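You operate a simulated robot arm through the tools that you are given. There is no shell and no other tool.

The job below is to be done with a simulated two-armed robot. You get a single attempt, and the scene is never put back.

JOB
Wipe up the spill on the top of the long parts bench with the white towel and put it back.

Only the result counts: the job must be done as asked and must still hold three seconds after the hand-in. Knocking over, shifting, dropping, spilling or breaking anything else fails it. Flat cloth is picked up by pressing the open fingertips on it (5 to 10 N) and closing them slowly along it; thin cloth reads only 2 to 8 mm in the jaws.

ROBOT AND FRAMES
Two 7-joint arms with two-finger parallel grippers on one trunk, on a base that drives. Base frame: it is fixed to the floor where the robot stands at the start and does not move with it; the origin is under the middle of the robot, x ahead of it, y to its left, z up; the surface under the hand at the start is at about z = 80. Units: cm, rad, N and s.
The left shoulder is at the start at [5, 20.9, 119.6], the right one opposite. With the tool pointing down near the work surface each hand reaches from about 10 to 90 cm from the robot's upright axis, wherever it stands, measured 20 degrees to its own side. Payload 4.4 kg a hand.
The TCP of each hand is the grasp point between the finger pads, 2.3 cm short of the fingertips. In the tool frame z runs along the fingers and y along their closing line. Largest opening 9.4 cm; finger width 3.8, thickness 1; the body of the gripper, 5.4 by 9.6 cm, starts 3.9 cm behind the TCP.
Orientation is that of the tool frame in the base frame, as a unit quaternion [x, y, z, w]. With the fingers straight down and closing along the base's y, the tool's x points along the base's -x, its y along +y and its z along -z.

CONTROLS
- The arms move only by the tool play_rows. It takes "left_rows", "right_rows" or both (then of equal length, played together; a hand with none holds still); each is a list of rows, each an object of numbers (a shift or turn left out is 0, a gripper value left out holds the last): "tx", "ty", "tz": the shift along the base's x, y, z in units of 20 mm (1.0 is 20 mm); "rx", "ry", "rz": the turn, a rotation vector about the base's x, y, z in units of 4 degrees (1.0 is 4 degrees); "fingers": the finger opening in cm, from 0 to 9.4. In form: [{"tx": .., "ty": .., "tz": .., "rx": .., "ry": .., "rz": .., "fingers": ..}, ...]. A call has 1 to 20 rows; each row shifts and turns the commanded pose from where the row before left it. A call with a number of a shift or a turn outside -1 to 1 is refused whole. Rows are played at 5 a second. More than 5 cm and 0.15 rad between two rows, or a gripper value outside its range, and nothing of the call is played. A pose out of reach is approached as far as the arm can. The call stops where the force on the tool passes 40 N (or 10 N more than at its start, if that is more) or the arm is blocked; 0.2 s more then pass. Each finger travels about 10.8 cm/s and halts on what it meets, pressing with about 37 N; the grip force reading is that of the motor and also rises with nothing between the fingers. The clock runs only during rows and for 0.2 s after the last one: add rows that do not move to give the fingers time. It gives the time, the measured TCP pose, the force on the tool (base axes), the opening and the grip force at its end, in the units of the frame above (readings bear some noise), with the torque about the TCP (base axes, N m) and any sound that the robot's microphone picked up.
- Cameras (640 x 400 px; columns grow to the right, rows downward): "scene" is now at [15.4, 0.71, 136.01]; the picture's right is [0.07, -1.00, 0.00], its down [-0.64, -0.05, -0.77] and it looks along [0.77, 0.06, -0.64] (base axes); focal length 268 px, centre (320, 200). "left" rides on the left gripper at [8.6, -1.6, -7.4] in its tool frame; the picture's right is [0.18, 0.98, 0.00], its down [-0.58, 0.11, -0.81] and it looks along [-0.79, 0.15, 0.59] (tool axes); focal length 243 px, centre (320, 200). "right" rides on the right gripper at [8.6, 1.6, -7.4] in its tool frame; the picture's right is [-0.18, 0.98, 0.00], its down [-0.58, -0.11, -0.81] and it looks along [-0.79, -0.15, 0.59] (tool axes); focal length 243 px, centre (320, 200). There is no depth. A picture from a camera that has moved, and an enlarged one, comes with that camera's place and axes in the base frame and with its lens.
- camera(camera): a new picture of that camera. No time passes.
- slide_trunk(by): slides the trunk up (or, below 0, down) by that many cm; the arms and the scene camera ride with it, the base frame stays. It gives what a move gives, with no picture.
- drive_base(legs): drives the robot by 1 to 6 legs, each [ahead, left, turn to the left] in cm, cm and rad, along the robot's own axes; the way and the turn of a leg run together, so that a leg with both is an arc; at most 150 cm and 3.142 rad a leg. The arms and the cameras ride along, it lands a little off, and it stops where it bumps. It gives what a move gives.
- pan_tilt(pan, tilt): turns the head with the scene camera to pan (to the left, within 1.396 rad either way) and tilt (down, from -0.506 to 1.204), counted from straight ahead of the robot. It gives what a move gives.
- zoom(camera, box): a new picture of the part [left, top, right, bottom] of that camera's present view, enlarged. No time passes.
- sign_off(): hands the job in; it is judged then, once.

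Nothing tells you exact positions but the pictures and the camera data. Unless the task says otherwise, let go and move clear before handing in.

The tools are called by a JSON object that holds its "op" and its "data". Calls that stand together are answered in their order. play_rows: Moves the arms, as the interface text tells. Its arguments: {"type":"object","properties":{"left_rows":{"type":"array","items":{"type":"object","properties":{"tx":{"type":"number"},"ty":{"type":"number"},"tz":{"type":"number"},"rx":{"type":"number"},"ry":{"type":"number"},"rz":{"type":"number"},"fingers":{"type":"number"}}}},"right_rows":{"type":"array","items":{"type":"object","properties":{"tx":{"type":"number"},"ty":{"type":"number"},"tz":{"type":"number"},"rx":{"type":"number"},"ry":{"type":"number"},"rz":{"type":"number"},"fingers":{"type":"number"}}}}},"required":[]} The other tools are called the same way: slide_trunk (by) slides the trunk up or down; drive_base (legs) drives the base; pan_tilt (pan, tilt) turns the head that bears the scene camera; camera (camera) takes a picture; zoom (camera, box) takes an enlarged picture of a part of a camera's view; sign_off () hands the job in.

At the start:

```text
clock: 0.0
left_position: [58.0, 40.54, 109.08]
left_orientation: [0.0, 1.0, 0.0, 0.0]
left_ft_force: [0.6, -0.9, 0.4]
left_moment: [0.02, -0.04, 0.02]
left_width: 9.4
left_grasp_force: 0.0
right_position: [50.38, -9.1, 109.22]
right_orientation: [0.0, 1.0, 0.001, 0.001]
right_ft_force: [-0.4, 0.3, 0.4]
right_moment: [-0.02, 0.0, 0.01]
right_width: 9.42
right_grasp_force: 0.0
trunk travel left (down, up): [-27.5, 28.8]
robot x, y, heading: [0.18, -0.2, -0.001]
head pan, tilt: [0.072, 0.691]
```

scene: 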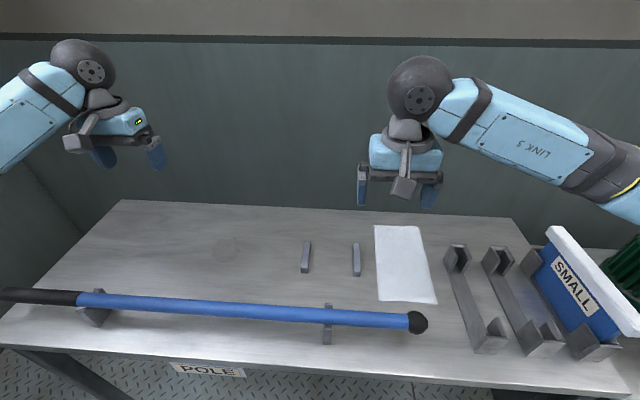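
right: 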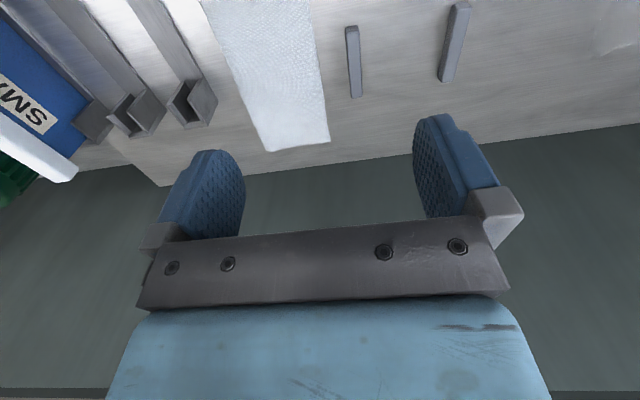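
left: 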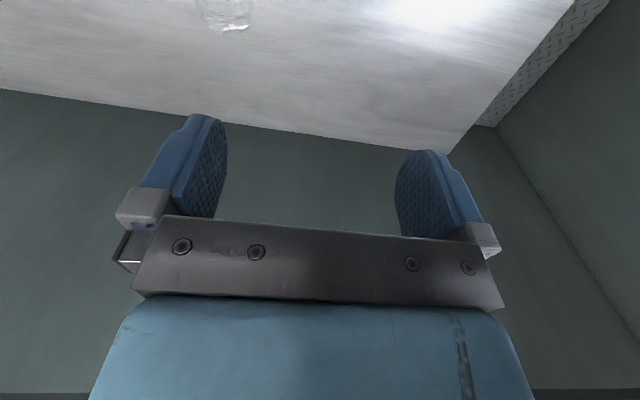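

I see a bench with a blue pole lying across its front edge, two small grey bars, a white towel, and U-shaped brackets and bins on the right. Something clear that may be the spill shows in the left hand camera, so I'll look closer first.

{"op": "zoom", "data": {"camera": "scene", "box": [80, 190, 360, 365]}}

{"op": "zoom", "data": {"camera": "scene", "box": [290, 200, 640, 400]}}

{"op": "zoom", "data": {"camera": "left", "box": [0, 0, 640, 160]}}

{"op": "zoom", "data": {"camera": "right", "box": [0, 0, 640, 180]}}

```text
2.29 times, centred on (220, 278) of scene
camera zoom: at [15.4, 0.71, 136.01], right [0.07, -1.0, 0.0], down [-0.64, -0.05, -0.77], along [0.77, 0.06, -0.64], focal length 613 px, centre (549, 23)
```

zoom: 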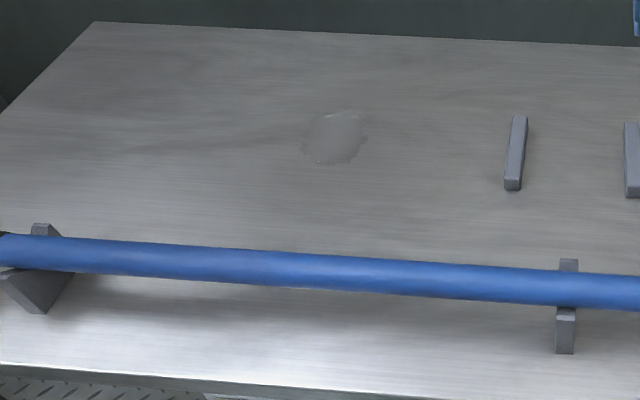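

```text
1.83 times, centred on (465, 300) of scene
camera zoom: at [15.4, 0.71, 136.01], right [0.07, -1.0, 0.0], down [-0.64, -0.05, -0.77], along [0.77, 0.06, -0.64], focal length 490 px, centre (55, 17)
```

zoom: 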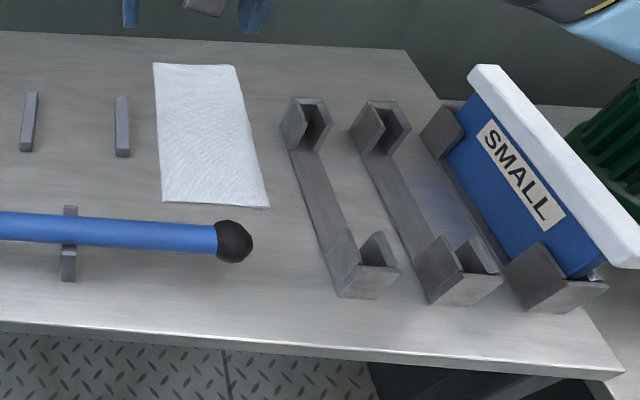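

```text
1.00 times, centred on (320, 80) of left (not enlarged: the box is as wide or as high as the picture)
camera zoom: at [49.36, 38.88, 116.47], right [-0.18, 0.98, 0.0], down [0.58, 0.11, 0.81], along [0.79, 0.15, -0.59], focal length 243 px, centre (320, 320)
```

zoom: 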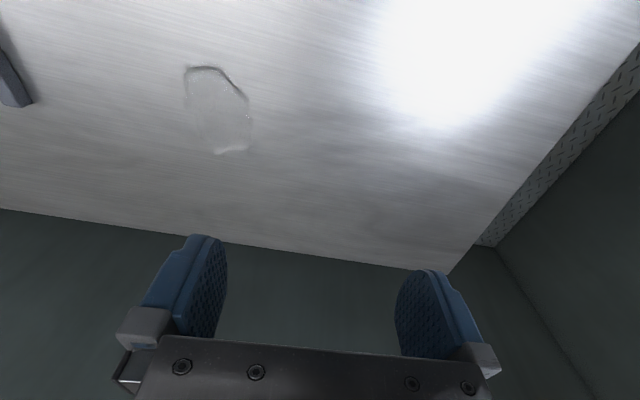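

```text
1.00 times, centred on (320, 90) of right (not enlarged: the box is as wide or as high as the picture)
camera zoom: at [41.57, -7.52, 116.4], right [0.18, 0.98, 0.0], down [0.58, -0.11, 0.81], along [0.79, -0.15, -0.59], focal length 243 px, centre (320, 310)
```

zoom: 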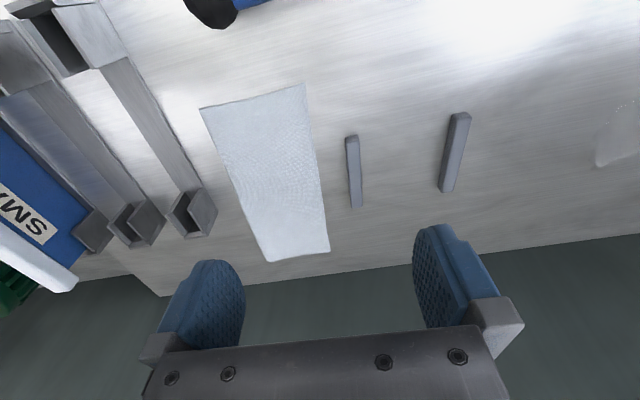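

The towel lies roughly at x 48–73, y −10 to −24, and the clear spill at about x 56–65, y 25–33. Before moving, I'll look around with the head to see the box, the elbows and what is free on either side.

{"op": "pan_tilt", "data": {"pan": -0.7, "tilt": 0.6}}

{"op": "camera", "data": {"camera": "scene"}}

{"op": "pan_tilt", "data": {"pan": 0.8, "tilt": 0.6}}

{"op": "camera", "data": {"camera": "scene"}}

{"op": "pan_tilt", "data": {"pan": 0.0, "tilt": 1.0}}

{"op": "camera", "data": {"camera": "scene"}}

```text
clock: 1.1
left_position: [58.06, 40.58, 108.96]
left_orientation: [0.0, 1.0, 0.0, 0.0]
left_ft_force: [0.4, 0.1, -0.4]
left_moment: [0.01, 0.05, 0.01]
left_width: 9.41
left_grasp_force: 0.1
right_position: [50.39, -8.91, 109.02]
right_orientation: [0.0, 1.0, 0.0, 0.0]
right_ft_force: [0.1, -0.2, -0.8]
right_moment: [0.02, 0.0, 0.02]
right_width: 9.38
right_grasp_force: 0.1
trunk travel left (down, up): [-27.5, 28.8]
robot x, y, heading: [0.15, -0.19, -0.002]
head pan, tilt: [-0.7, 0.6]
```

```text
taken
camera scene: at [13.67, -5.59, 136.8], right [-0.64, -0.77, 0.0], down [-0.43, 0.36, -0.83], along [0.63, -0.53, -0.57], focal length 268 px, centre (320, 200)
```

scene: 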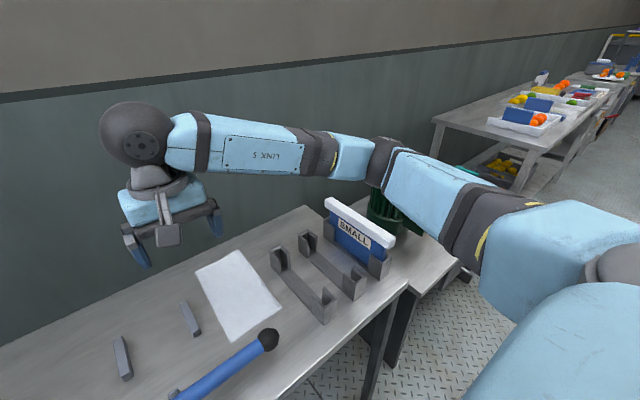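

```text
clock: 2.7
left_position: [58.07, 40.44, 108.99]
left_orientation: [0.0, 1.0, 0.0, 0.0]
left_ft_force: [-0.6, -0.3, 0.5]
left_moment: [0.01, 0.01, 0.0]
left_width: 9.4
left_grasp_force: 0.1
right_position: [50.39, -9.05, 109.01]
right_orientation: [0.0, 1.0, 0.001, 0.0]
right_ft_force: [-0.2, 0.0, 0.7]
right_moment: [-0.01, -0.03, 0.02]
right_width: 9.39
right_grasp_force: 0.1
trunk travel left (down, up): [-27.5, 28.8]
robot x, y, heading: [-0.25, -0.41, 0.002]
head pan, tilt: [0.799, 0.6]
```

```text
taken
camera scene: at [13.07, 6.43, 136.81], right [0.72, -0.7, 0.0], down [-0.39, -0.4, -0.83], along [0.58, 0.59, -0.56], focal length 268 px, centre (320, 200)
```

scene: 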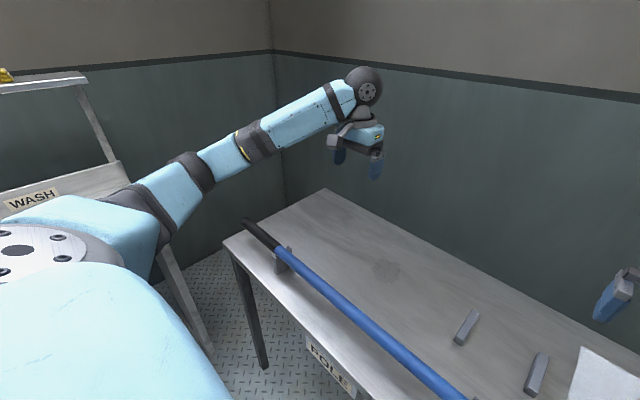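

```text
clock: 3.8
left_position: [57.86, 40.58, 109.02]
left_orientation: [0.0, 1.0, 0.001, -0.001]
left_ft_force: [0.1, 0.4, -0.4]
left_moment: [0.0, 0.03, 0.02]
left_width: 9.41
left_grasp_force: 0.0
right_position: [50.26, -9.04, 109.08]
right_orientation: [0.0, 1.0, 0.001, 0.0]
right_ft_force: [-0.1, 0.6, 0.4]
right_moment: [0.0, -0.04, -0.02]
right_width: 9.41
right_grasp_force: 0.0
trunk travel left (down, up): [-27.5, 28.8]
robot x, y, heading: [-0.0, -0.02, -0.0]
head pan, tilt: [0.0, 1.0]
```

```text
taken
camera scene: at [13.87, 0.11, 133.61], right [0.0, -1.0, 0.0], down [-0.84, 0.0, -0.54], along [0.54, 0.0, -0.84], focal length 268 px, centre (320, 200)
```

scene: 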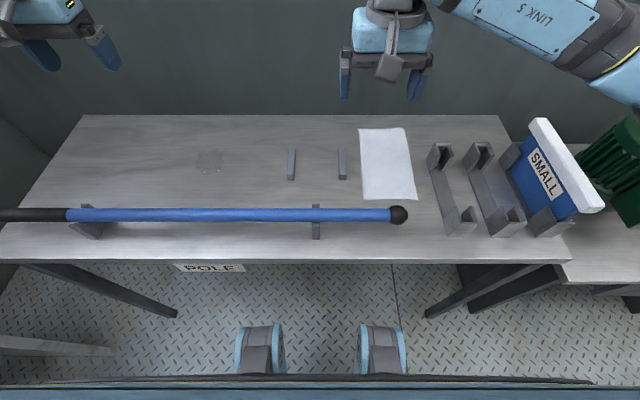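

The bench is clear on its left side, and the lid of the SMALL box tops out near z 92. I'll drive about 20 cm left so the right hand reaches both the towel and the spill, with the left arm staying out of the way.

{"op": "drive_base", "data": {"legs": [[0, 20, 0]]}}

{"op": "pan_tilt", "data": {"pan": -0.2, "tilt": 0.85}}

{"op": "camera", "data": {"camera": "scene"}}

{"op": "camera", "data": {"camera": "right"}}

```text
clock: 6.2
left_position: [57.94, 60.4, 109.07]
left_orientation: [0.0, 1.0, 0.0, 0.0]
left_ft_force: [-0.2, 0.8, 0.0]
left_moment: [0.0, -0.02, 0.01]
left_width: 9.39
left_grasp_force: 0.1
right_position: [50.32, 10.84, 109.02]
right_orientation: [0.0, 1.0, 0.001, -0.001]
right_ft_force: [0.4, 0.9, 0.5]
right_moment: [-0.03, 0.01, -0.02]
right_width: 9.39
right_grasp_force: 0.0
trunk travel left (down, up): [-27.5, 28.8]
robot x, y, heading: [0.08, 19.8, -0.003]
head pan, tilt: [0.0, 1.0]
```

```text
clock: 6.9
left_position: [57.87, 60.46, 108.98]
left_orientation: [-0.001, 1.0, 0.0, 0.001]
left_ft_force: [-0.2, 0.2, 0.2]
left_moment: [0.03, -0.01, 0.0]
left_width: 9.4
left_grasp_force: 0.2
right_position: [50.29, 10.88, 109.03]
right_orientation: [0.0, 1.0, 0.001, 0.0]
right_ft_force: [0.0, 0.3, 0.2]
right_moment: [-0.01, 0.01, 0.01]
right_width: 9.39
right_grasp_force: 0.0
trunk travel left (down, up): [-27.5, 28.8]
robot x, y, heading: [-0.03, 19.9, 0.003]
head pan, tilt: [-0.201, 0.85]
```

```text
taken
camera scene: at [14.55, 18.34, 134.71], right [-0.2, -0.98, 0.0], down [-0.74, 0.15, -0.66], along [0.65, -0.13, -0.75], focal length 268 px, centre (320, 200)
```

scene: 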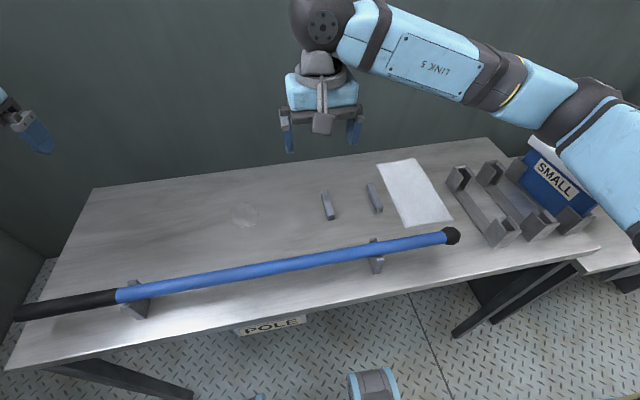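

```text
taken
camera right: at [41.56, 12.31, 116.4], right [0.18, 0.98, 0.0], down [0.58, -0.11, 0.81], along [0.79, -0.15, -0.59], focal length 243 px, centre (320, 200)
```

right: 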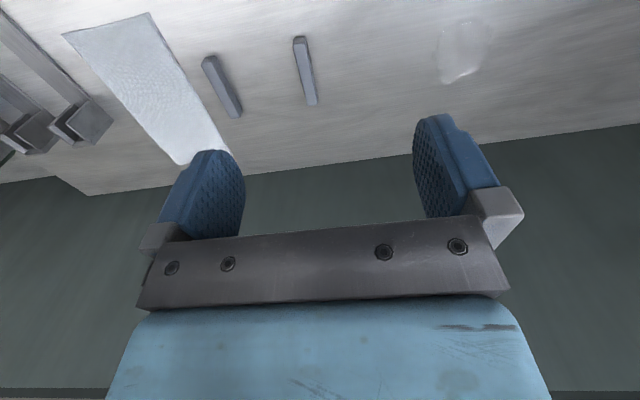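

Parallax confirms the bench top at z ≈ 80, the towel centred near (60.4, −17) and the spill near (60.4, 29). I'm moving the right hand high over the towel's far end at x ≈ 69.5.

{"op": "play_rows", "data": {"right_rows": [{"tx": 0.686, "ty": -0.996, "fingers": 6}, {"tx": 0.686, "ty": -0.996}, {"tx": 0.686, "ty": -0.996}, {"tx": 0.686, "ty": -0.996}, {"tx": 0.686, "ty": -0.996}, {"tx": 0.686, "ty": -0.996}, {"tx": 0.686, "ty": -0.996}, {"tx": 0.686, "ty": -0.996}, {"tx": 0.686, "ty": -0.996}, {"tx": 0.686, "ty": -0.996}, {"tx": 0.686, "ty": -0.996}, {"tx": 0.686, "ty": -0.996}, {"tx": 0.686, "ty": -0.996}, {"tx": 0.686, "ty": -0.996}, {}]}}

{"op": "camera", "data": {"camera": "scene"}}

{"op": "camera", "data": {"camera": "right"}}

```text
clock: 10.1
left_position: [58.02, 60.4, 108.96]
left_orientation: [0.0, 1.0, -0.001, 0.0]
left_ft_force: [-0.9, 0.0, 0.4]
left_moment: [-0.04, 0.01, 0.0]
left_width: 9.41
left_grasp_force: 0.0
right_position: [69.6, -17.04, 109.05]
right_orientation: [-0.001, 1.0, 0.0, 0.0]
right_ft_force: [-0.4, 0.2, -0.1]
right_moment: [0.01, 0.0, 0.01]
right_width: 6.01
right_grasp_force: 0.1
trunk travel left (down, up): [-27.5, 28.8]
robot x, y, heading: [-0.1, 19.85, -0.0]
head pan, tilt: [-0.201, 0.85]
```

```text
taken
camera scene: at [14.54, 18.36, 134.72], right [-0.2, -0.98, 0.0], down [-0.74, 0.15, -0.66], along [0.65, -0.13, -0.75], focal length 268 px, centre (320, 200)
```

scene: 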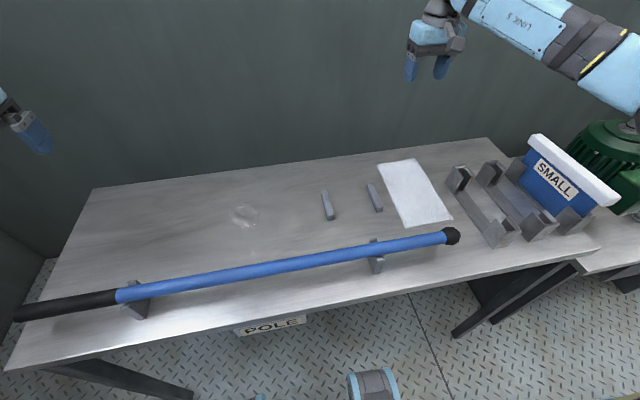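

```text
taken
camera right: at [60.89, -15.49, 116.38], right [0.18, 0.98, 0.0], down [0.58, -0.11, 0.81], along [0.79, -0.15, -0.59], focal length 243 px, centre (320, 200)
```

right: 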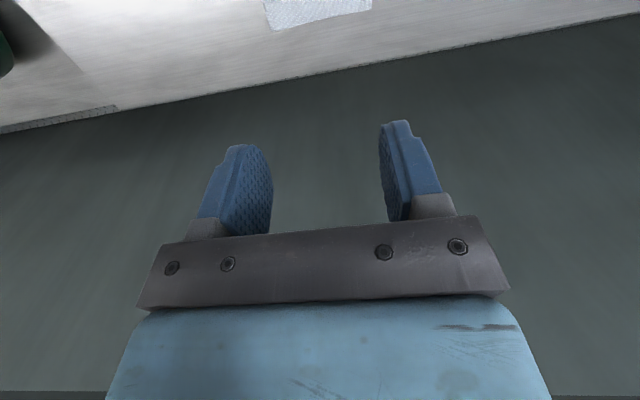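

Arm is clear of the box. I'll descend to about z 86 over the towel's far end and check.

{"op": "play_rows", "data": {"right_rows": [{"tz": -1}, {"tz": -1}, {"tz": -1}, {"tz": -1}, {"tz": -1}, {"tz": -1}, {"tz": -1}, {"tz": -1}, {"tz": -1}, {"tz": -1}, {"tz": -0.75}, {"tz": -0.75}, {}]}}

{"op": "camera", "data": {"camera": "scene"}}

{"op": "zoom", "data": {"camera": "right", "box": [0, 0, 640, 200]}}

```text
clock: 12.9
left_position: [57.88, 60.5, 108.9]
left_orientation: [-0.001, 1.0, -0.001, -0.001]
left_ft_force: [0.7, 0.3, 0.6]
left_moment: [0.01, 0.01, 0.03]
left_width: 9.4
left_grasp_force: 0.0
right_position: [69.52, -16.99, 85.99]
right_orientation: [0.0, 1.0, 0.0, 0.0]
right_ft_force: [-0.7, 0.0, -0.6]
right_moment: [0.02, -0.01, 0.0]
right_width: 6.02
right_grasp_force: 0.1
trunk travel left (down, up): [-27.5, 28.8]
robot x, y, heading: [-0.06, 19.98, 0.003]
head pan, tilt: [-0.201, 0.85]
```

```text
taken
camera scene: at [14.53, 18.35, 134.72], right [-0.2, -0.98, 0.0], down [-0.74, 0.15, -0.66], along [0.65, -0.13, -0.75], focal length 268 px, centre (320, 200)
```

scene: 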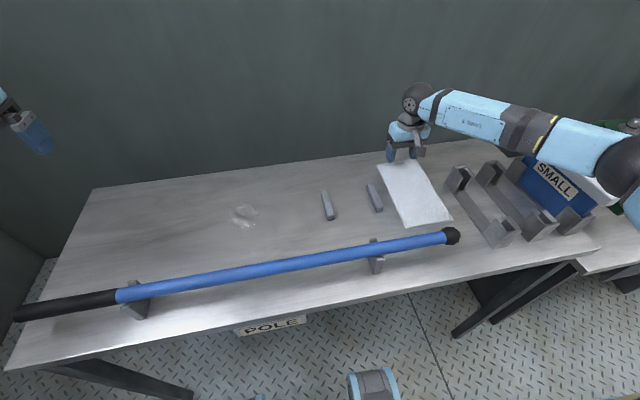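

```text
1.00 times, centred on (320, 100) of right (not enlarged: the box is as wide or as high as the picture)
camera zoom: at [60.69, -15.52, 93.29], right [0.18, 0.98, 0.0], down [0.58, -0.11, 0.81], along [0.79, -0.15, -0.59], focal length 243 px, centre (320, 300)
```

zoom: 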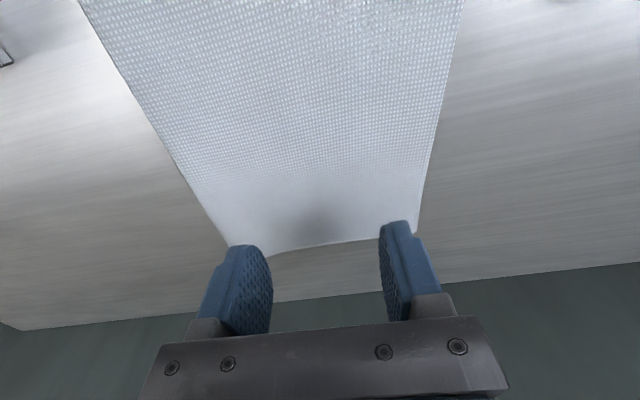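

The fingers hang just above the towel's far end. Before pressing, I'll check the elbow's clearance over the SMALL box from another head angle.

{"op": "pan_tilt", "data": {"pan": -0.75, "tilt": 0.6}}

{"op": "camera", "data": {"camera": "scene"}}

{"op": "zoom", "data": {"camera": "scene", "box": [100, 100, 400, 290]}}

```text
clock: 13.9
left_position: [57.89, 60.38, 109.01]
left_orientation: [-0.001, 1.0, 0.0, 0.0]
left_ft_force: [0.6, -0.7, 0.1]
left_moment: [0.01, 0.02, -0.01]
left_width: 9.4
left_grasp_force: 0.1
right_position: [69.39, -17.05, 86.02]
right_orientation: [0.0, 1.0, 0.002, -0.001]
right_ft_force: [0.6, -0.3, 0.1]
right_moment: [0.03, 0.04, 0.02]
right_width: 6.02
right_grasp_force: 0.0
trunk travel left (down, up): [-27.5, 28.8]
robot x, y, heading: [0.04, 19.43, 0.006]
head pan, tilt: [-0.75, 0.6]
```

```text
taken
camera scene: at [13.36, 13.87, 136.8], right [-0.68, -0.73, 0.0], down [-0.41, 0.38, -0.82], along [0.6, -0.56, -0.57], focal length 268 px, centre (320, 200)
```

scene: 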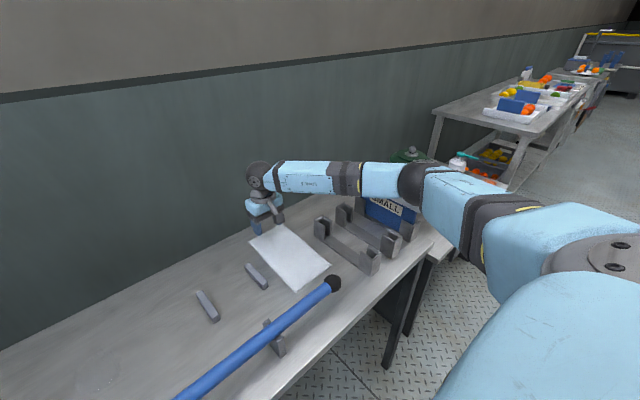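

```text
2.11 times, centred on (250, 195) of scene
camera zoom: at [13.36, 13.87, 136.8], right [-0.68, -0.73, 0.0], down [-0.41, 0.38, -0.82], along [0.6, -0.56, -0.57], focal length 564 px, centre (467, 210)
```

zoom: 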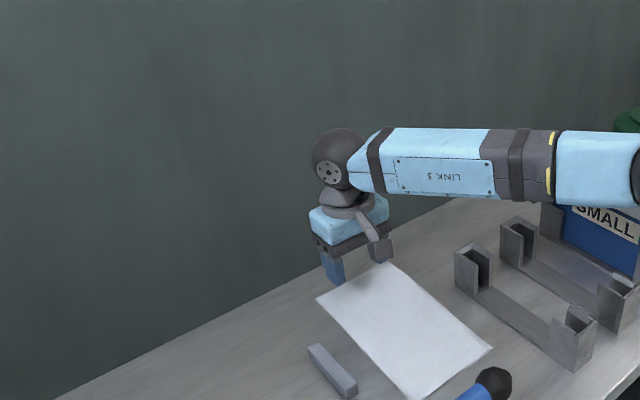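

By the arm's geometry the elbow sits near (35, −31, 110), well clear of the box. Now I'll lower gently toward the towel and watch for contact force.

{"op": "play_rows", "data": {"right_rows": [{"tz": -0.5}, {"tz": -0.5}, {"tz": -0.25}, {"tz": -0.15}, {}]}}

```text
clock: 15.1
left_position: [57.97, 60.41, 108.98]
left_orientation: [-0.001, 1.0, 0.0, 0.001]
left_ft_force: [0.6, 1.0, -0.5]
left_moment: [-0.02, -0.02, -0.02]
left_width: 9.4
left_grasp_force: 0.1
right_position: [69.48, -17.12, 83.17]
right_orientation: [0.0, 1.0, 0.001, 0.0]
right_ft_force: [-0.6, -0.8, 0.6]
right_moment: [0.0, 0.02, -0.01]
right_width: 6.01
right_grasp_force: 0.1
trunk travel left (down, up): [-27.5, 28.8]
robot x, y, heading: [-0.22, 19.58, 0.005]
head pan, tilt: [-0.75, 0.6]
```

{"op": "play_rows", "data": {"right_rows": [{"tz": -0.1}, {"tz": -0.1}, {"tz": -0.1}, {}]}}

```text
clock: 16.1
left_position: [57.83, 60.45, 109.07]
left_orientation: [0.0, 1.0, 0.001, 0.001]
left_ft_force: [-0.9, 0.5, -0.8]
left_moment: [-0.01, 0.01, 0.01]
left_width: 9.43
left_grasp_force: 0.0
right_position: [69.45, -17.1, 82.72]
right_orientation: [0.0, 1.0, 0.001, 0.001]
right_ft_force: [-0.5, -0.9, -0.2]
right_moment: [-0.01, 0.01, -0.03]
right_width: 5.99
right_grasp_force: 0.1
trunk travel left (down, up): [-27.5, 28.8]
robot x, y, heading: [0.12, 19.81, 0.001]
head pan, tilt: [-0.75, 0.6]
```

No contact yet at z 82.7; I'll continue in 1 mm steps.

{"op": "play_rows", "data": {"right_rows": [{"tz": -0.05}, {"tz": -0.05}, {"tz": -0.05}, {}]}}

```text
clock: 17.1
left_position: [57.87, 60.37, 109.01]
left_orientation: [-0.001, 1.0, 0.001, 0.001]
left_ft_force: [-0.8, 0.5, 0.3]
left_moment: [0.03, 0.02, -0.01]
left_width: 9.39
left_grasp_force: 0.2
right_position: [69.35, -17.06, 82.6]
right_orientation: [0.0, 1.0, 0.0, 0.001]
right_ft_force: [1.2, -1.9, 12.3]
right_moment: [-0.08, -0.2, -0.01]
right_width: 6.03
right_grasp_force: 0.1
trunk travel left (down, up): [-27.5, 28.8]
robot x, y, heading: [0.03, 19.59, 0.004]
head pan, tilt: [-0.75, 0.6]
```

Contact at 12 N, so I'll ease up slightly to about 8 N and close the fingers slowly along the cloth.

{"op": "play_rows", "data": {"right_rows": [{"tz": -0.0, "fingers": 6}, {"tz": 0.025}, {}]}}

```text
clock: 17.9
left_position: [57.91, 60.38, 109.01]
left_orientation: [-0.001, 1.0, 0.0, 0.0]
left_ft_force: [-0.9, 0.8, -0.2]
left_moment: [-0.02, -0.02, -0.02]
left_width: 9.41
left_grasp_force: 0.0
right_position: [69.44, -16.95, 82.59]
right_orientation: [0.0, 1.0, 0.001, 0.0]
right_ft_force: [2.3, -1.5, 14.6]
right_moment: [-0.04, -0.25, -0.01]
right_width: 5.98
right_grasp_force: 0.2
trunk travel left (down, up): [-27.5, 28.8]
robot x, y, heading: [-0.13, 19.73, 0.006]
head pan, tilt: [-0.75, 0.6]
```

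{"op": "play_rows", "data": {"right_rows": [{"tz": 0.04}, {}, {}]}}

```text
clock: 18.7
left_position: [57.78, 60.57, 109.02]
left_orientation: [-0.001, 1.0, -0.001, 0.0]
left_ft_force: [-0.3, 0.1, -0.5]
left_moment: [-0.01, 0.04, -0.03]
left_width: 9.44
left_grasp_force: 0.1
right_position: [69.36, -17.0, 82.58]
right_orientation: [-0.001, 1.0, 0.0, 0.001]
right_ft_force: [1.4, 0.0, 9.3]
right_moment: [0.0, -0.21, 0.0]
right_width: 5.98
right_grasp_force: 0.1
trunk travel left (down, up): [-27.5, 28.8]
robot x, y, heading: [-0.07, 19.9, 0.003]
head pan, tilt: [-0.75, 0.6]
```

Force is about 9 N now. Closing slowly.

{"op": "play_rows", "data": {"right_rows": [{"fingers": 5.7}, {"fingers": 5.4}, {"fingers": 5.1}, {"fingers": 4.8}, {"fingers": 4.5}, {"fingers": 4.2}, {"fingers": 3.9}, {"fingers": 3.6}, {"fingers": 3.3}, {"fingers": 3.0}]}}

{"op": "zoom", "data": {"camera": "right", "box": [160, 0, 480, 200]}}

```text
clock: 20.9
left_position: [57.87, 60.59, 108.92]
left_orientation: [0.0, 1.0, 0.0, 0.001]
left_ft_force: [-0.8, -0.7, 0.2]
left_moment: [-0.03, -0.03, -0.02]
left_width: 9.4
left_grasp_force: 0.0
right_position: [69.36, -17.1, 82.49]
right_orientation: [-0.001, 1.0, -0.001, 0.0]
right_ft_force: [0.1, 0.2, 7.4]
right_moment: [-0.02, -0.11, 0.01]
right_width: 2.97
right_grasp_force: 0.1
trunk travel left (down, up): [-27.5, 28.8]
robot x, y, heading: [0.12, 19.23, 0.001]
head pan, tilt: [-0.75, 0.6]
```

```text
2.00 times, centred on (320, 100) of right
camera zoom: at [60.68, -15.55, 89.89], right [0.18, 0.98, 0.0], down [0.58, -0.11, 0.81], along [0.79, -0.15, -0.59], focal length 485 px, centre (320, 400)
```

zoom: 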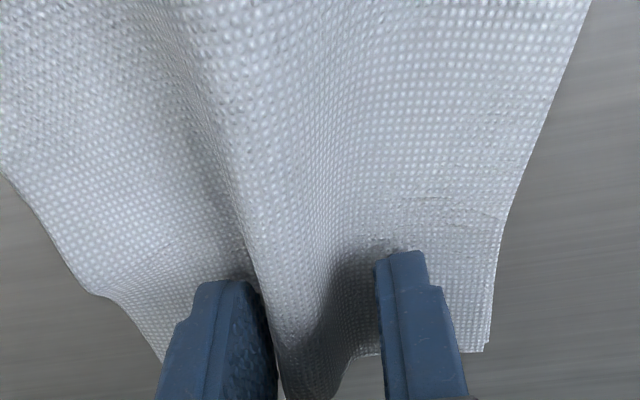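

The cloth is folding up between the fingers as intended. I'll finish closing.

{"op": "play_rows", "data": {"right_rows": [{"fingers": 2.7}, {"fingers": 2.4}, {"fingers": 2.1}, {"fingers": 1.8}, {"fingers": 1.5}, {"fingers": 1.2}, {"fingers": 0.9}, {"fingers": 0.6}, {"fingers": 0.3}, {"fingers": 0.0}, {}, {}, {}]}}

{"op": "zoom", "data": {"camera": "right", "box": [160, 0, 480, 200]}}

```text
clock: 23.7
left_position: [57.82, 60.5, 109.01]
left_orientation: [-0.002, 1.0, 0.0, 0.001]
left_ft_force: [0.5, -0.4, 0.2]
left_moment: [0.02, 0.0, -0.02]
left_width: 9.41
left_grasp_force: 0.1
right_position: [69.4, -17.08, 82.55]
right_orientation: [0.0, 1.0, 0.001, 0.002]
right_ft_force: [0.0, -0.3, 7.7]
right_moment: [0.02, -0.07, 0.0]
right_width: 0.74
right_grasp_force: 37.0
trunk travel left (down, up): [-27.5, 28.8]
robot x, y, heading: [-0.21, 19.51, -0.001]
head pan, tilt: [-0.75, 0.6]
```

```text
2.00 times, centred on (320, 100) of right
camera zoom: at [60.68, -15.55, 89.89], right [0.18, 0.98, 0.0], down [0.58, -0.11, 0.81], along [0.79, -0.15, -0.59], focal length 485 px, centre (320, 400)
```

zoom: 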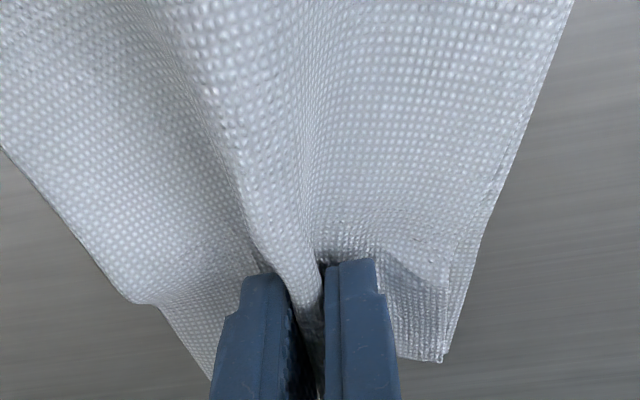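

Cloth is gripped (0.74 cm in the jaws). I'll lift it slowly and check it holds.

{"op": "play_rows", "data": {"right_rows": [{"tz": 0.5}, {"tz": 0.5}, {"tz": 0.7, "tx": -0.2}, {"tz": 0.8, "tx": -0.2}, {"tz": 0.8, "tx": -0.2}, {"tz": 0.8, "tx": -0.2}, {"tz": 0.8, "tx": -0.2}, {}]}}

{"op": "camera", "data": {"camera": "scene"}}

{"op": "camera", "data": {"camera": "right"}}

```text
clock: 25.5
left_position: [58.03, 60.48, 108.95]
left_orientation: [0.0, 1.0, 0.0, 0.0]
left_ft_force: [-0.1, 0.4, 0.3]
left_moment: [-0.01, 0.01, 0.01]
left_width: 9.4
left_grasp_force: 0.2
right_position: [67.64, -17.05, 92.22]
right_orientation: [0.0, 1.0, 0.001, 0.001]
right_ft_force: [0.1, -0.3, 0.3]
right_moment: [-0.01, -0.01, 0.02]
right_width: 0.73
right_grasp_force: 36.6
trunk travel left (down, up): [-27.5, 28.8]
robot x, y, heading: [0.2, 20.21, 0.004]
head pan, tilt: [-0.75, 0.6]
```

```text
taken
camera scene: at [13.39, 13.86, 136.8], right [-0.68, -0.73, 0.0], down [-0.41, 0.38, -0.82], along [0.6, -0.56, -0.57], focal length 268 px, centre (320, 200)
```

scene: 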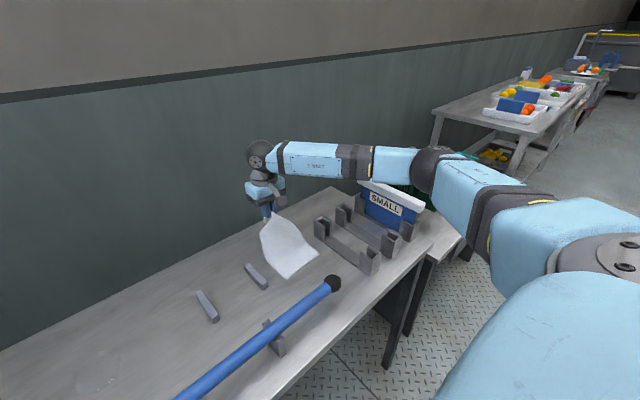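

```text
taken
camera right: at [58.84, -15.56, 99.57], right [0.18, 0.98, 0.0], down [0.58, -0.11, 0.81], along [0.79, -0.15, -0.59], focal length 243 px, centre (320, 200)
```

right: 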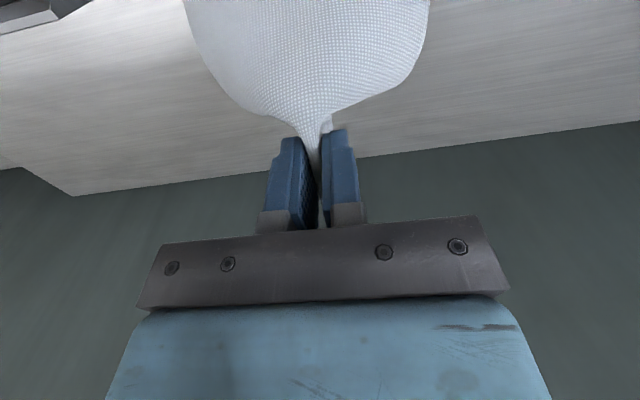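

The towel is firmly held. I'll lift it fully clear of the bench and turn the head back to watch.

{"op": "play_rows", "data": {"right_rows": [{"tz": 0.8, "tx": -0.2}, {"tz": 0.8, "tx": -0.2}, {"tz": 0.8, "tx": -0.2}, {"tz": 0.8, "tx": -0.2}, {"tz": 0.8}, {"tz": 0.8}, {"tz": 0.8}, {"tz": 0.8}, {"tz": 0.8}, {"tz": 0.8}, {"tz": 0.8}, {"tz": 0.8}, {"tz": 0.8}, {}, {}]}}

{"op": "pan_tilt", "data": {"pan": -0.1, "tilt": 0.7}}

{"op": "camera", "data": {"camera": "scene"}}

```text
clock: 28.7
left_position: [57.94, 60.35, 109.02]
left_orientation: [-0.001, 1.0, 0.0, 0.0]
left_ft_force: [0.1, -0.3, -0.2]
left_moment: [-0.02, -0.02, -0.01]
left_width: 9.38
left_grasp_force: 0.0
right_position: [65.61, -16.95, 112.98]
right_orientation: [-0.001, 1.0, 0.001, 0.0]
right_ft_force: [-0.1, 0.2, 0.1]
right_moment: [0.0, -0.04, 0.0]
right_width: 0.74
right_grasp_force: 36.8
trunk travel left (down, up): [-27.5, 28.8]
robot x, y, heading: [0.23, 19.76, -0.001]
head pan, tilt: [-0.75, 0.6]
```

```text
clock: 29.7
left_position: [58.0, 60.44, 108.96]
left_orientation: [-0.001, 1.0, 0.001, 0.0]
left_ft_force: [0.3, 0.6, -0.2]
left_moment: [0.01, 0.02, 0.01]
left_width: 9.4
left_grasp_force: 0.1
right_position: [65.67, -16.96, 113.01]
right_orientation: [0.0, 1.0, 0.0, 0.0]
right_ft_force: [-1.2, 1.3, 0.1]
right_moment: [0.01, 0.01, -0.02]
right_width: 0.7
right_grasp_force: 37.3
trunk travel left (down, up): [-27.5, 28.8]
robot x, y, heading: [-0.05, 19.73, 0.004]
head pan, tilt: [-0.099, 0.7]
```

```text
taken
camera scene: at [15.34, 19.04, 135.94], right [-0.1, -1.0, 0.0], down [-0.64, 0.06, -0.77], along [0.76, -0.08, -0.64], focal length 268 px, centre (320, 200)
```

scene: 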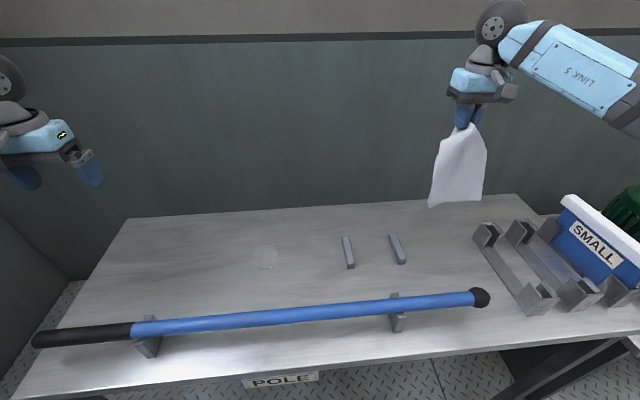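

The towel hangs freely in the right hand. I'll carry it high over the bars to the spill, slowly to limit swing.

{"op": "play_rows", "data": {"right_rows": [{"ty": 0.4, "tx": 0.16}, {"ty": 0.6, "tx": 0.16}, {"ty": 0.8, "tx": 0.16}, {"ty": 0.9, "tx": 0.16}, {"ty": 0.9, "tx": 0.16}, {"ty": 0.9, "tx": 0.16}, {"ty": 0.9, "tx": 0.16}, {"ty": 0.9, "tx": 0.16}, {"ty": 0.9, "tx": 0.16}, {"ty": 0.9, "tx": 0.16}, {"ty": 0.9, "tx": 0.16}, {"ty": 0.9, "tx": 0.16}, {"ty": 0.9, "tx": 0.16}, {"ty": 0.9, "tx": 0.16}, {"ty": 0.9, "tx": 0.16}, {"ty": 0.9, "tx": 0.16}, {"ty": 0.9, "tx": 0.16}, {"ty": 0.9, "tx": 0.16}, {"ty": 0.9, "tx": 0.16}, {"ty": 0.9, "tx": 0.16}]}}

{"op": "play_rows", "data": {"right_rows": [{"ty": 0.9}, {"ty": 0.9}, {"ty": 0.9}, {"ty": 0.9}, {"ty": 0.9}, {"ty": 0.7}, {"ty": 0.5}, {"ty": 0.3}, {}, {}, {}, {}]}}

{"op": "pan_tilt", "data": {"pan": 0.15, "tilt": 0.7}}

{"op": "camera", "data": {"camera": "scene"}}

{"op": "camera", "data": {"camera": "left"}}

```text
clock: 33.9
left_position: [57.86, 60.55, 109.02]
left_orientation: [-0.002, 1.0, 0.0, 0.0]
left_ft_force: [0.7, -0.3, -0.5]
left_moment: [-0.01, -0.03, 0.02]
left_width: 9.39
left_grasp_force: 0.0
right_position: [72.35, 17.16, 112.93]
right_orientation: [-0.001, 1.0, 0.0, -0.001]
right_ft_force: [0.4, -0.4, 0.8]
right_moment: [-0.02, -0.02, 0.0]
right_width: 0.7
right_grasp_force: 36.7
trunk travel left (down, up): [-27.5, 28.8]
robot x, y, heading: [0.1, 19.72, -0.0]
head pan, tilt: [-0.099, 0.7]
```

```text
clock: 36.5
left_position: [58.0, 60.45, 108.97]
left_orientation: [-0.001, 1.0, 0.0, 0.0]
left_ft_force: [0.5, -0.4, 0.9]
left_moment: [0.0, 0.01, -0.03]
left_width: 9.4
left_grasp_force: 0.0
right_position: [72.24, 29.15, 113.04]
right_orientation: [-0.001, 1.0, 0.001, 0.0]
right_ft_force: [0.0, -0.2, -0.4]
right_moment: [-0.01, 0.01, 0.0]
right_width: 0.71
right_grasp_force: 36.7
trunk travel left (down, up): [-27.5, 28.8]
robot x, y, heading: [-0.09, 19.84, 0.0]
head pan, tilt: [-0.099, 0.7]
```

```text
clock: 37.3
left_position: [57.93, 60.36, 108.97]
left_orientation: [0.0, 1.0, 0.0, 0.0]
left_ft_force: [0.9, 0.1, -0.3]
left_moment: [-0.01, 0.01, -0.03]
left_width: 9.38
left_grasp_force: 0.1
right_position: [72.32, 29.14, 113.06]
right_orientation: [0.0, 1.0, 0.001, -0.001]
right_ft_force: [-1.5, -0.7, -0.4]
right_moment: [0.02, -0.04, -0.02]
right_width: 0.73
right_grasp_force: 37.3
trunk travel left (down, up): [-27.5, 28.8]
robot x, y, heading: [-0.04, 19.46, -0.001]
head pan, tilt: [0.15, 0.7]
```

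```text
taken
camera scene: at [15.29, 21.16, 135.94], right [0.15, -0.99, 0.0], down [-0.64, -0.1, -0.76], along [0.76, 0.11, -0.64], focal length 268 px, centre (320, 200)
```

scene: 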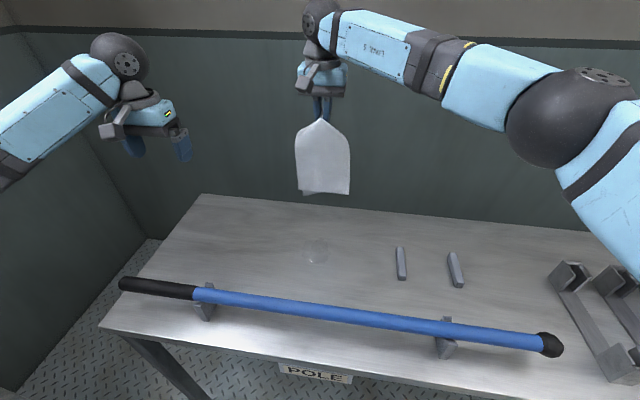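

```text
taken
camera left: at [49.31, 58.71, 116.48], right [-0.19, 0.98, 0.0], down [0.58, 0.11, 0.81], along [0.79, 0.15, -0.59], focal length 243 px, centre (320, 200)
```

left: 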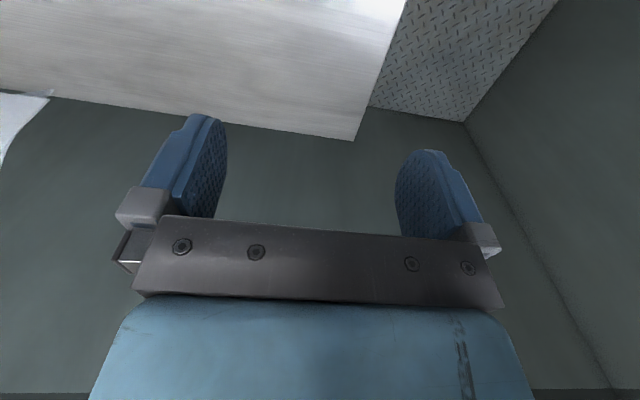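

The towel hangs about 23 cm below the grasp point. I'll lower it toward the spill while drawing it slightly toward me, so it trails to the back and not onto the pole.

{"op": "play_rows", "data": {"right_rows": [{"tz": -0.6}, {"tz": -0.6}, {"tz": -0.6}, {"tz": -0.6}, {"tz": -0.6}, {"tz": -0.6}, {"tz": -0.6}, {"tz": -0.3}, {}]}}

{"op": "play_rows", "data": {"right_rows": [{"tz": -0.5, "tx": -0.3}, {"tz": -0.5, "tx": -0.3}, {"tz": -0.5, "tx": -0.3}, {"tz": -0.5, "tx": -0.3}, {"tz": -0.5, "tx": -0.3}, {"tz": -0.5, "tx": -0.3}, {"tz": -0.5, "tx": -0.3}, {"tz": -0.5, "tx": -0.3}, {"tz": -0.5, "tx": -0.3}, {"tz": -0.5, "tx": -0.3}, {"tz": -0.5, "tx": -0.3}, {"tz": -0.5, "tx": -0.3}, {"tz": -0.5, "tx": -0.3}, {"tz": -0.5, "tx": -0.3}, {"tz": -0.5, "tx": -0.3}, {"tz": -0.5, "tx": -0.3}, {}]}}

{"op": "camera", "data": {"camera": "scene"}}

{"op": "camera", "data": {"camera": "right"}}

```text
clock: 39.3
left_position: [57.94, 60.34, 108.99]
left_orientation: [-0.001, 1.0, 0.0, 0.0]
left_ft_force: [0.0, 0.5, 0.8]
left_moment: [0.0, 0.03, 0.02]
left_width: 9.43
left_grasp_force: 0.0
right_position: [72.26, 29.03, 104.15]
right_orientation: [0.0, 1.0, 0.0, -0.001]
right_ft_force: [0.6, -0.6, 0.7]
right_moment: [-0.01, 0.02, 0.02]
right_width: 0.76
right_grasp_force: 36.3
trunk travel left (down, up): [-27.5, 28.8]
robot x, y, heading: [-0.11, 19.45, 0.002]
head pan, tilt: [0.15, 0.7]
```

```text
clock: 42.9
left_position: [58.05, 60.51, 109.03]
left_orientation: [-0.001, 1.0, 0.0, 0.0]
left_ft_force: [0.3, -0.5, -0.2]
left_moment: [0.01, -0.04, 0.03]
left_width: 9.4
left_grasp_force: 0.0
right_position: [62.66, 29.14, 88.12]
right_orientation: [0.0, 1.0, 0.0, 0.0]
right_ft_force: [0.5, 0.1, 0.5]
right_moment: [-0.02, -0.02, 0.0]
right_width: 0.74
right_grasp_force: 36.8
trunk travel left (down, up): [-27.5, 28.8]
robot x, y, heading: [0.1, 19.66, -0.002]
head pan, tilt: [0.15, 0.7]
```

```text
taken
camera scene: at [15.28, 21.17, 135.94], right [0.15, -0.99, 0.0], down [-0.64, -0.1, -0.77], along [0.76, 0.12, -0.64], focal length 268 px, centre (320, 200)
```

scene: 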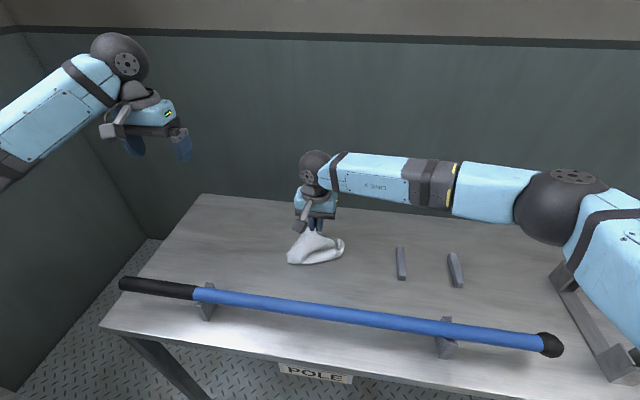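

```text
taken
camera right: at [53.86, 30.65, 95.41], right [0.18, 0.98, 0.0], down [0.58, -0.11, 0.81], along [0.79, -0.15, -0.59], focal length 243 px, centre (320, 200)
```

right: 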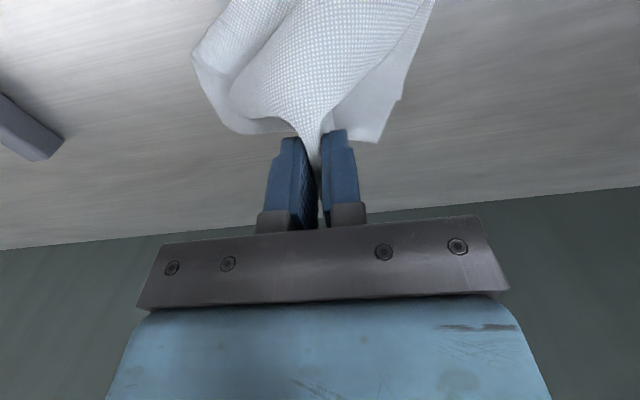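

The towel is bunching over the spill. I'll lower gently until I feel light pressure.

{"op": "play_rows", "data": {"right_rows": [{"tz": -0.4, "tx": -0.2}, {"tz": -0.4, "tx": -0.2}, {"tz": -0.4, "tx": -0.2}, {"tz": -0.3, "tx": -0.2}, {"tz": -0.3}, {"tz": -0.2}, {}]}}

{"op": "zoom", "data": {"camera": "scene", "box": [220, 180, 420, 305]}}

{"op": "zoom", "data": {"camera": "right", "box": [0, 0, 640, 160]}}

```text
clock: 44.5
left_position: [57.95, 60.46, 109.05]
left_orientation: [-0.001, 1.0, 0.0, 0.0]
left_ft_force: [-0.2, 0.2, 0.9]
left_moment: [0.03, -0.02, -0.01]
left_width: 9.41
left_grasp_force: 0.0
right_position: [61.22, 29.2, 84.08]
right_orientation: [-0.001, 1.0, 0.001, 0.0]
right_ft_force: [0.3, 0.4, -0.2]
right_moment: [0.02, 0.02, -0.04]
right_width: 0.74
right_grasp_force: 36.5
trunk travel left (down, up): [-27.5, 28.8]
robot x, y, heading: [0.15, 19.56, 0.001]
head pan, tilt: [0.15, 0.7]
```

```text
3.20 times, centred on (320, 242) of scene
camera zoom: at [15.28, 21.16, 135.94], right [0.15, -0.99, 0.0], down [-0.64, -0.1, -0.76], along [0.76, 0.12, -0.64], focal length 858 px, centre (320, 64)
```

zoom: 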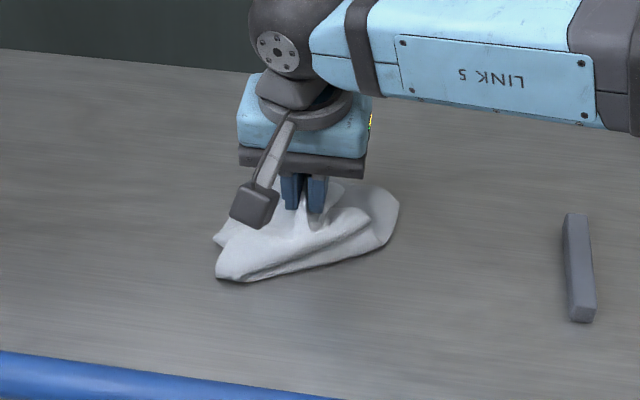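

```text
1.00 times, centred on (320, 80) of right (not enlarged: the box is as wide or as high as the picture)
camera zoom: at [52.4, 30.64, 91.46], right [0.18, 0.98, 0.0], down [0.58, -0.11, 0.81], along [0.79, -0.15, -0.59], focal length 243 px, centre (320, 320)
```

zoom: 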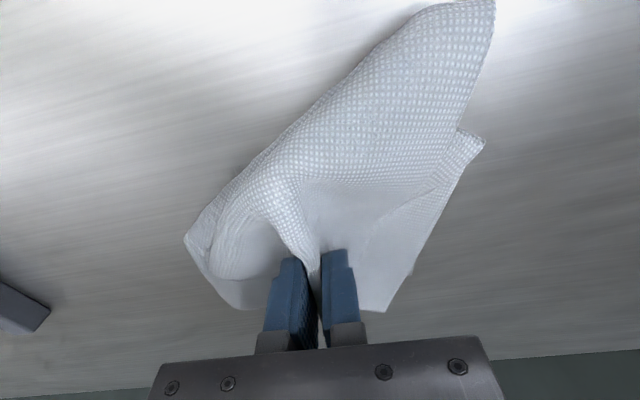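

{"op": "play_rows", "data": {"right_rows": [{"tz": -0.15}, {"tz": -0.15}, {"tz": -0.1}, {"tz": -0.1}, {}]}}

```text
clock: 45.7
left_position: [57.89, 60.38, 109.05]
left_orientation: [-0.001, 1.0, 0.0, -0.001]
left_ft_force: [0.4, 0.4, -0.3]
left_moment: [0.02, -0.01, 0.0]
left_width: 9.43
left_grasp_force: 0.0
right_position: [61.17, 29.13, 83.16]
right_orientation: [-0.001, 1.0, 0.001, 0.001]
right_ft_force: [-0.7, 0.5, 2.8]
right_moment: [-0.01, -0.02, -0.03]
right_width: 0.72
right_grasp_force: 37.0
trunk travel left (down, up): [-27.5, 28.8]
robot x, y, heading: [-0.02, 19.26, -0.0]
head pan, tilt: [0.15, 0.7]
```

{"op": "play_rows", "data": {"right_rows": [{"tz": -0.06}, {}, {}]}}

```text
clock: 46.5
left_position: [57.85, 60.42, 109.09]
left_orientation: [-0.001, 1.0, 0.0, 0.0]
left_ft_force: [0.5, 0.4, -0.4]
left_moment: [0.02, 0.05, 0.0]
left_width: 9.38
left_grasp_force: 0.0
right_position: [61.05, 29.28, 83.08]
right_orientation: [-0.001, 1.0, 0.001, 0.001]
right_ft_force: [-0.6, 0.1, 4.9]
right_moment: [-0.06, 0.01, -0.02]
right_width: 0.74
right_grasp_force: 36.7
trunk travel left (down, up): [-27.5, 28.8]
robot x, y, heading: [-0.11, 19.79, -0.002]
head pan, tilt: [0.15, 0.7]
```

About 5 N of pressure through the cloth. I'll start wiping with slow side-to-side strokes through the middle of the spill.

{"op": "play_rows", "data": {"right_rows": [{"ty": 0.3}, {"ty": 0.4}, {"ty": 0.4}, {"ty": 0.4}, {"ty": 0.4}, {"ty": 0.4}, {"ty": 0.4}, {"ty": 0.3}, {"ty": -0.3}, {"ty": -0.4}, {"ty": -0.4}, {"ty": -0.4}, {"ty": -0.4}, {"ty": -0.4}, {"ty": -0.4}, {"ty": -0.3}, {}]}}

{"op": "zoom", "data": {"camera": "scene", "box": [220, 180, 420, 305]}}

```text
clock: 50.1
left_position: [57.98, 60.49, 109.08]
left_orientation: [0.0, 1.0, 0.0, 0.0]
left_ft_force: [0.6, -0.6, 0.0]
left_moment: [-0.01, 0.0, 0.01]
left_width: 9.42
left_grasp_force: 0.0
right_position: [61.11, 29.15, 82.89]
right_orientation: [-0.001, 1.0, 0.001, 0.0]
right_ft_force: [0.5, 0.5, 1.4]
right_moment: [0.0, 0.0, 0.03]
right_width: 0.72
right_grasp_force: 37.2
trunk travel left (down, up): [-27.5, 28.8]
robot x, y, heading: [-0.28, 19.81, -0.0]
head pan, tilt: [0.15, 0.7]
```

```text
3.20 times, centred on (320, 242) of scene
camera zoom: at [15.27, 21.18, 135.95], right [0.15, -0.99, 0.0], down [-0.64, -0.1, -0.77], along [0.76, 0.12, -0.64], focal length 858 px, centre (320, 64)
```

zoom: 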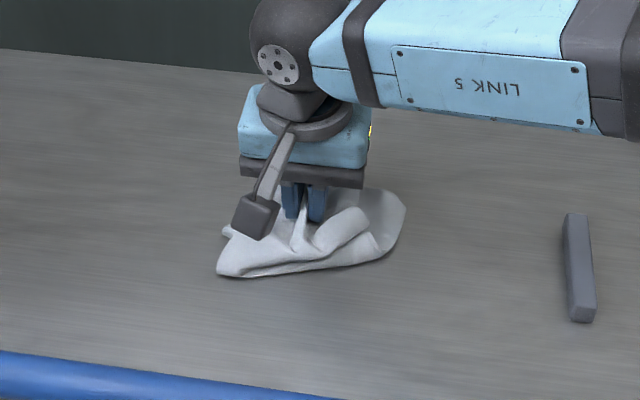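

Pressure eased as the layers settled, so I'll press slightly more and continue toward the other side.

{"op": "play_rows", "data": {"right_rows": [{"tz": -0.1}, {"ty": -0.3}, {"ty": -0.4}, {"ty": -0.4}, {"ty": -0.4}, {"ty": -0.4}, {"ty": -0.4}, {"ty": -0.4}, {"ty": -0.3}, {}]}}

{"op": "zoom", "data": {"camera": "scene", "box": [220, 180, 420, 305]}}

```text
clock: 52.3
left_position: [57.8, 60.38, 109.11]
left_orientation: [-0.001, 1.0, -0.001, 0.0]
left_ft_force: [-0.5, 0.4, -0.1]
left_moment: [0.01, 0.0, 0.01]
left_width: 9.43
left_grasp_force: 0.1
right_position: [60.98, 23.24, 82.88]
right_orientation: [0.001, 1.0, 0.0, 0.002]
right_ft_force: [-0.9, 2.5, 7.2]
right_moment: [-0.01, -0.08, 0.0]
right_width: 0.76
right_grasp_force: 36.7
trunk travel left (down, up): [-27.5, 28.8]
robot x, y, heading: [-0.09, 19.79, 0.004]
head pan, tilt: [0.15, 0.7]
```

```text
3.20 times, centred on (320, 242) of scene
camera zoom: at [15.2, 21.19, 135.95], right [0.15, -0.99, 0.0], down [-0.64, -0.1, -0.77], along [0.76, 0.12, -0.64], focal length 858 px, centre (320, 64)
```

zoom: 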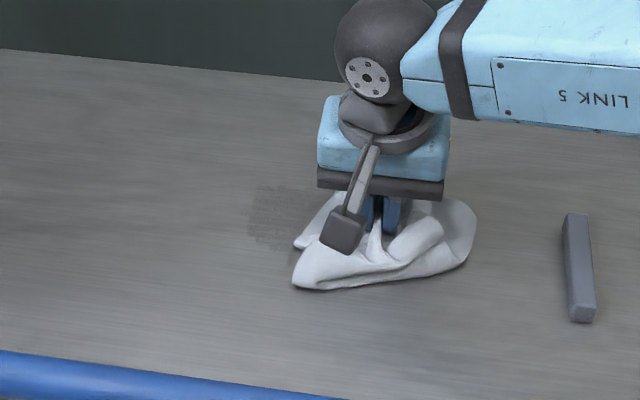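

A faint damp film still shows on the left half of the spill, so it needs more passes. I'll keep stroking across the full width.

{"op": "play_rows", "data": {"right_rows": [{"ty": 0.4}, {"ty": 0.45}, {"ty": 0.45}, {"ty": 0.45}, {"ty": 0.45}, {"ty": 0.45}, {"ty": 0.45}, {"ty": 0.45}, {"ty": 0.45}, {"ty": 0.45}, {"ty": 0.45}, {"ty": 0.45}, {"ty": 0.45}, {"ty": 0.4}, {}]}}

{"op": "zoom", "data": {"camera": "scene", "box": [220, 180, 420, 305]}}

```text
clock: 55.5
left_position: [57.88, 60.36, 109.08]
left_orientation: [-0.001, 1.0, 0.0, 0.001]
left_ft_force: [-0.6, 1.0, -0.2]
left_moment: [0.01, 0.03, 0.03]
left_width: 9.41
left_grasp_force: 0.1
right_position: [61.08, 35.66, 82.76]
right_orientation: [-0.001, 1.0, 0.0, 0.0]
right_ft_force: [0.1, -2.2, 10.5]
right_moment: [-0.15, -0.11, -0.04]
right_width: 0.73
right_grasp_force: 37.0
trunk travel left (down, up): [-27.5, 28.8]
robot x, y, heading: [0.28, 19.84, 0.002]
head pan, tilt: [0.15, 0.7]
```

```text
3.20 times, centred on (320, 242) of scene
camera zoom: at [15.17, 21.1, 135.96], right [0.15, -0.99, 0.0], down [-0.64, -0.1, -0.77], along [0.76, 0.12, -0.64], focal length 858 px, centre (320, 64)
```

zoom: 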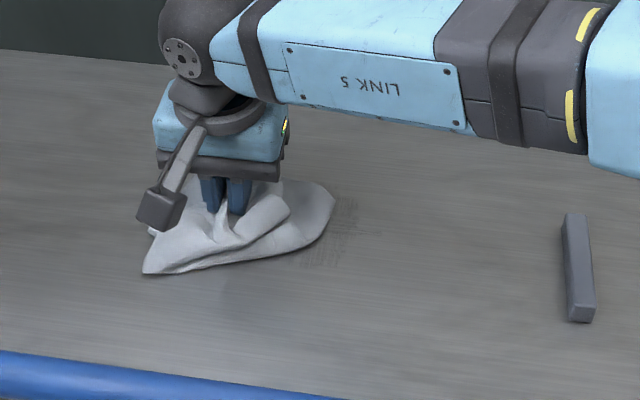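

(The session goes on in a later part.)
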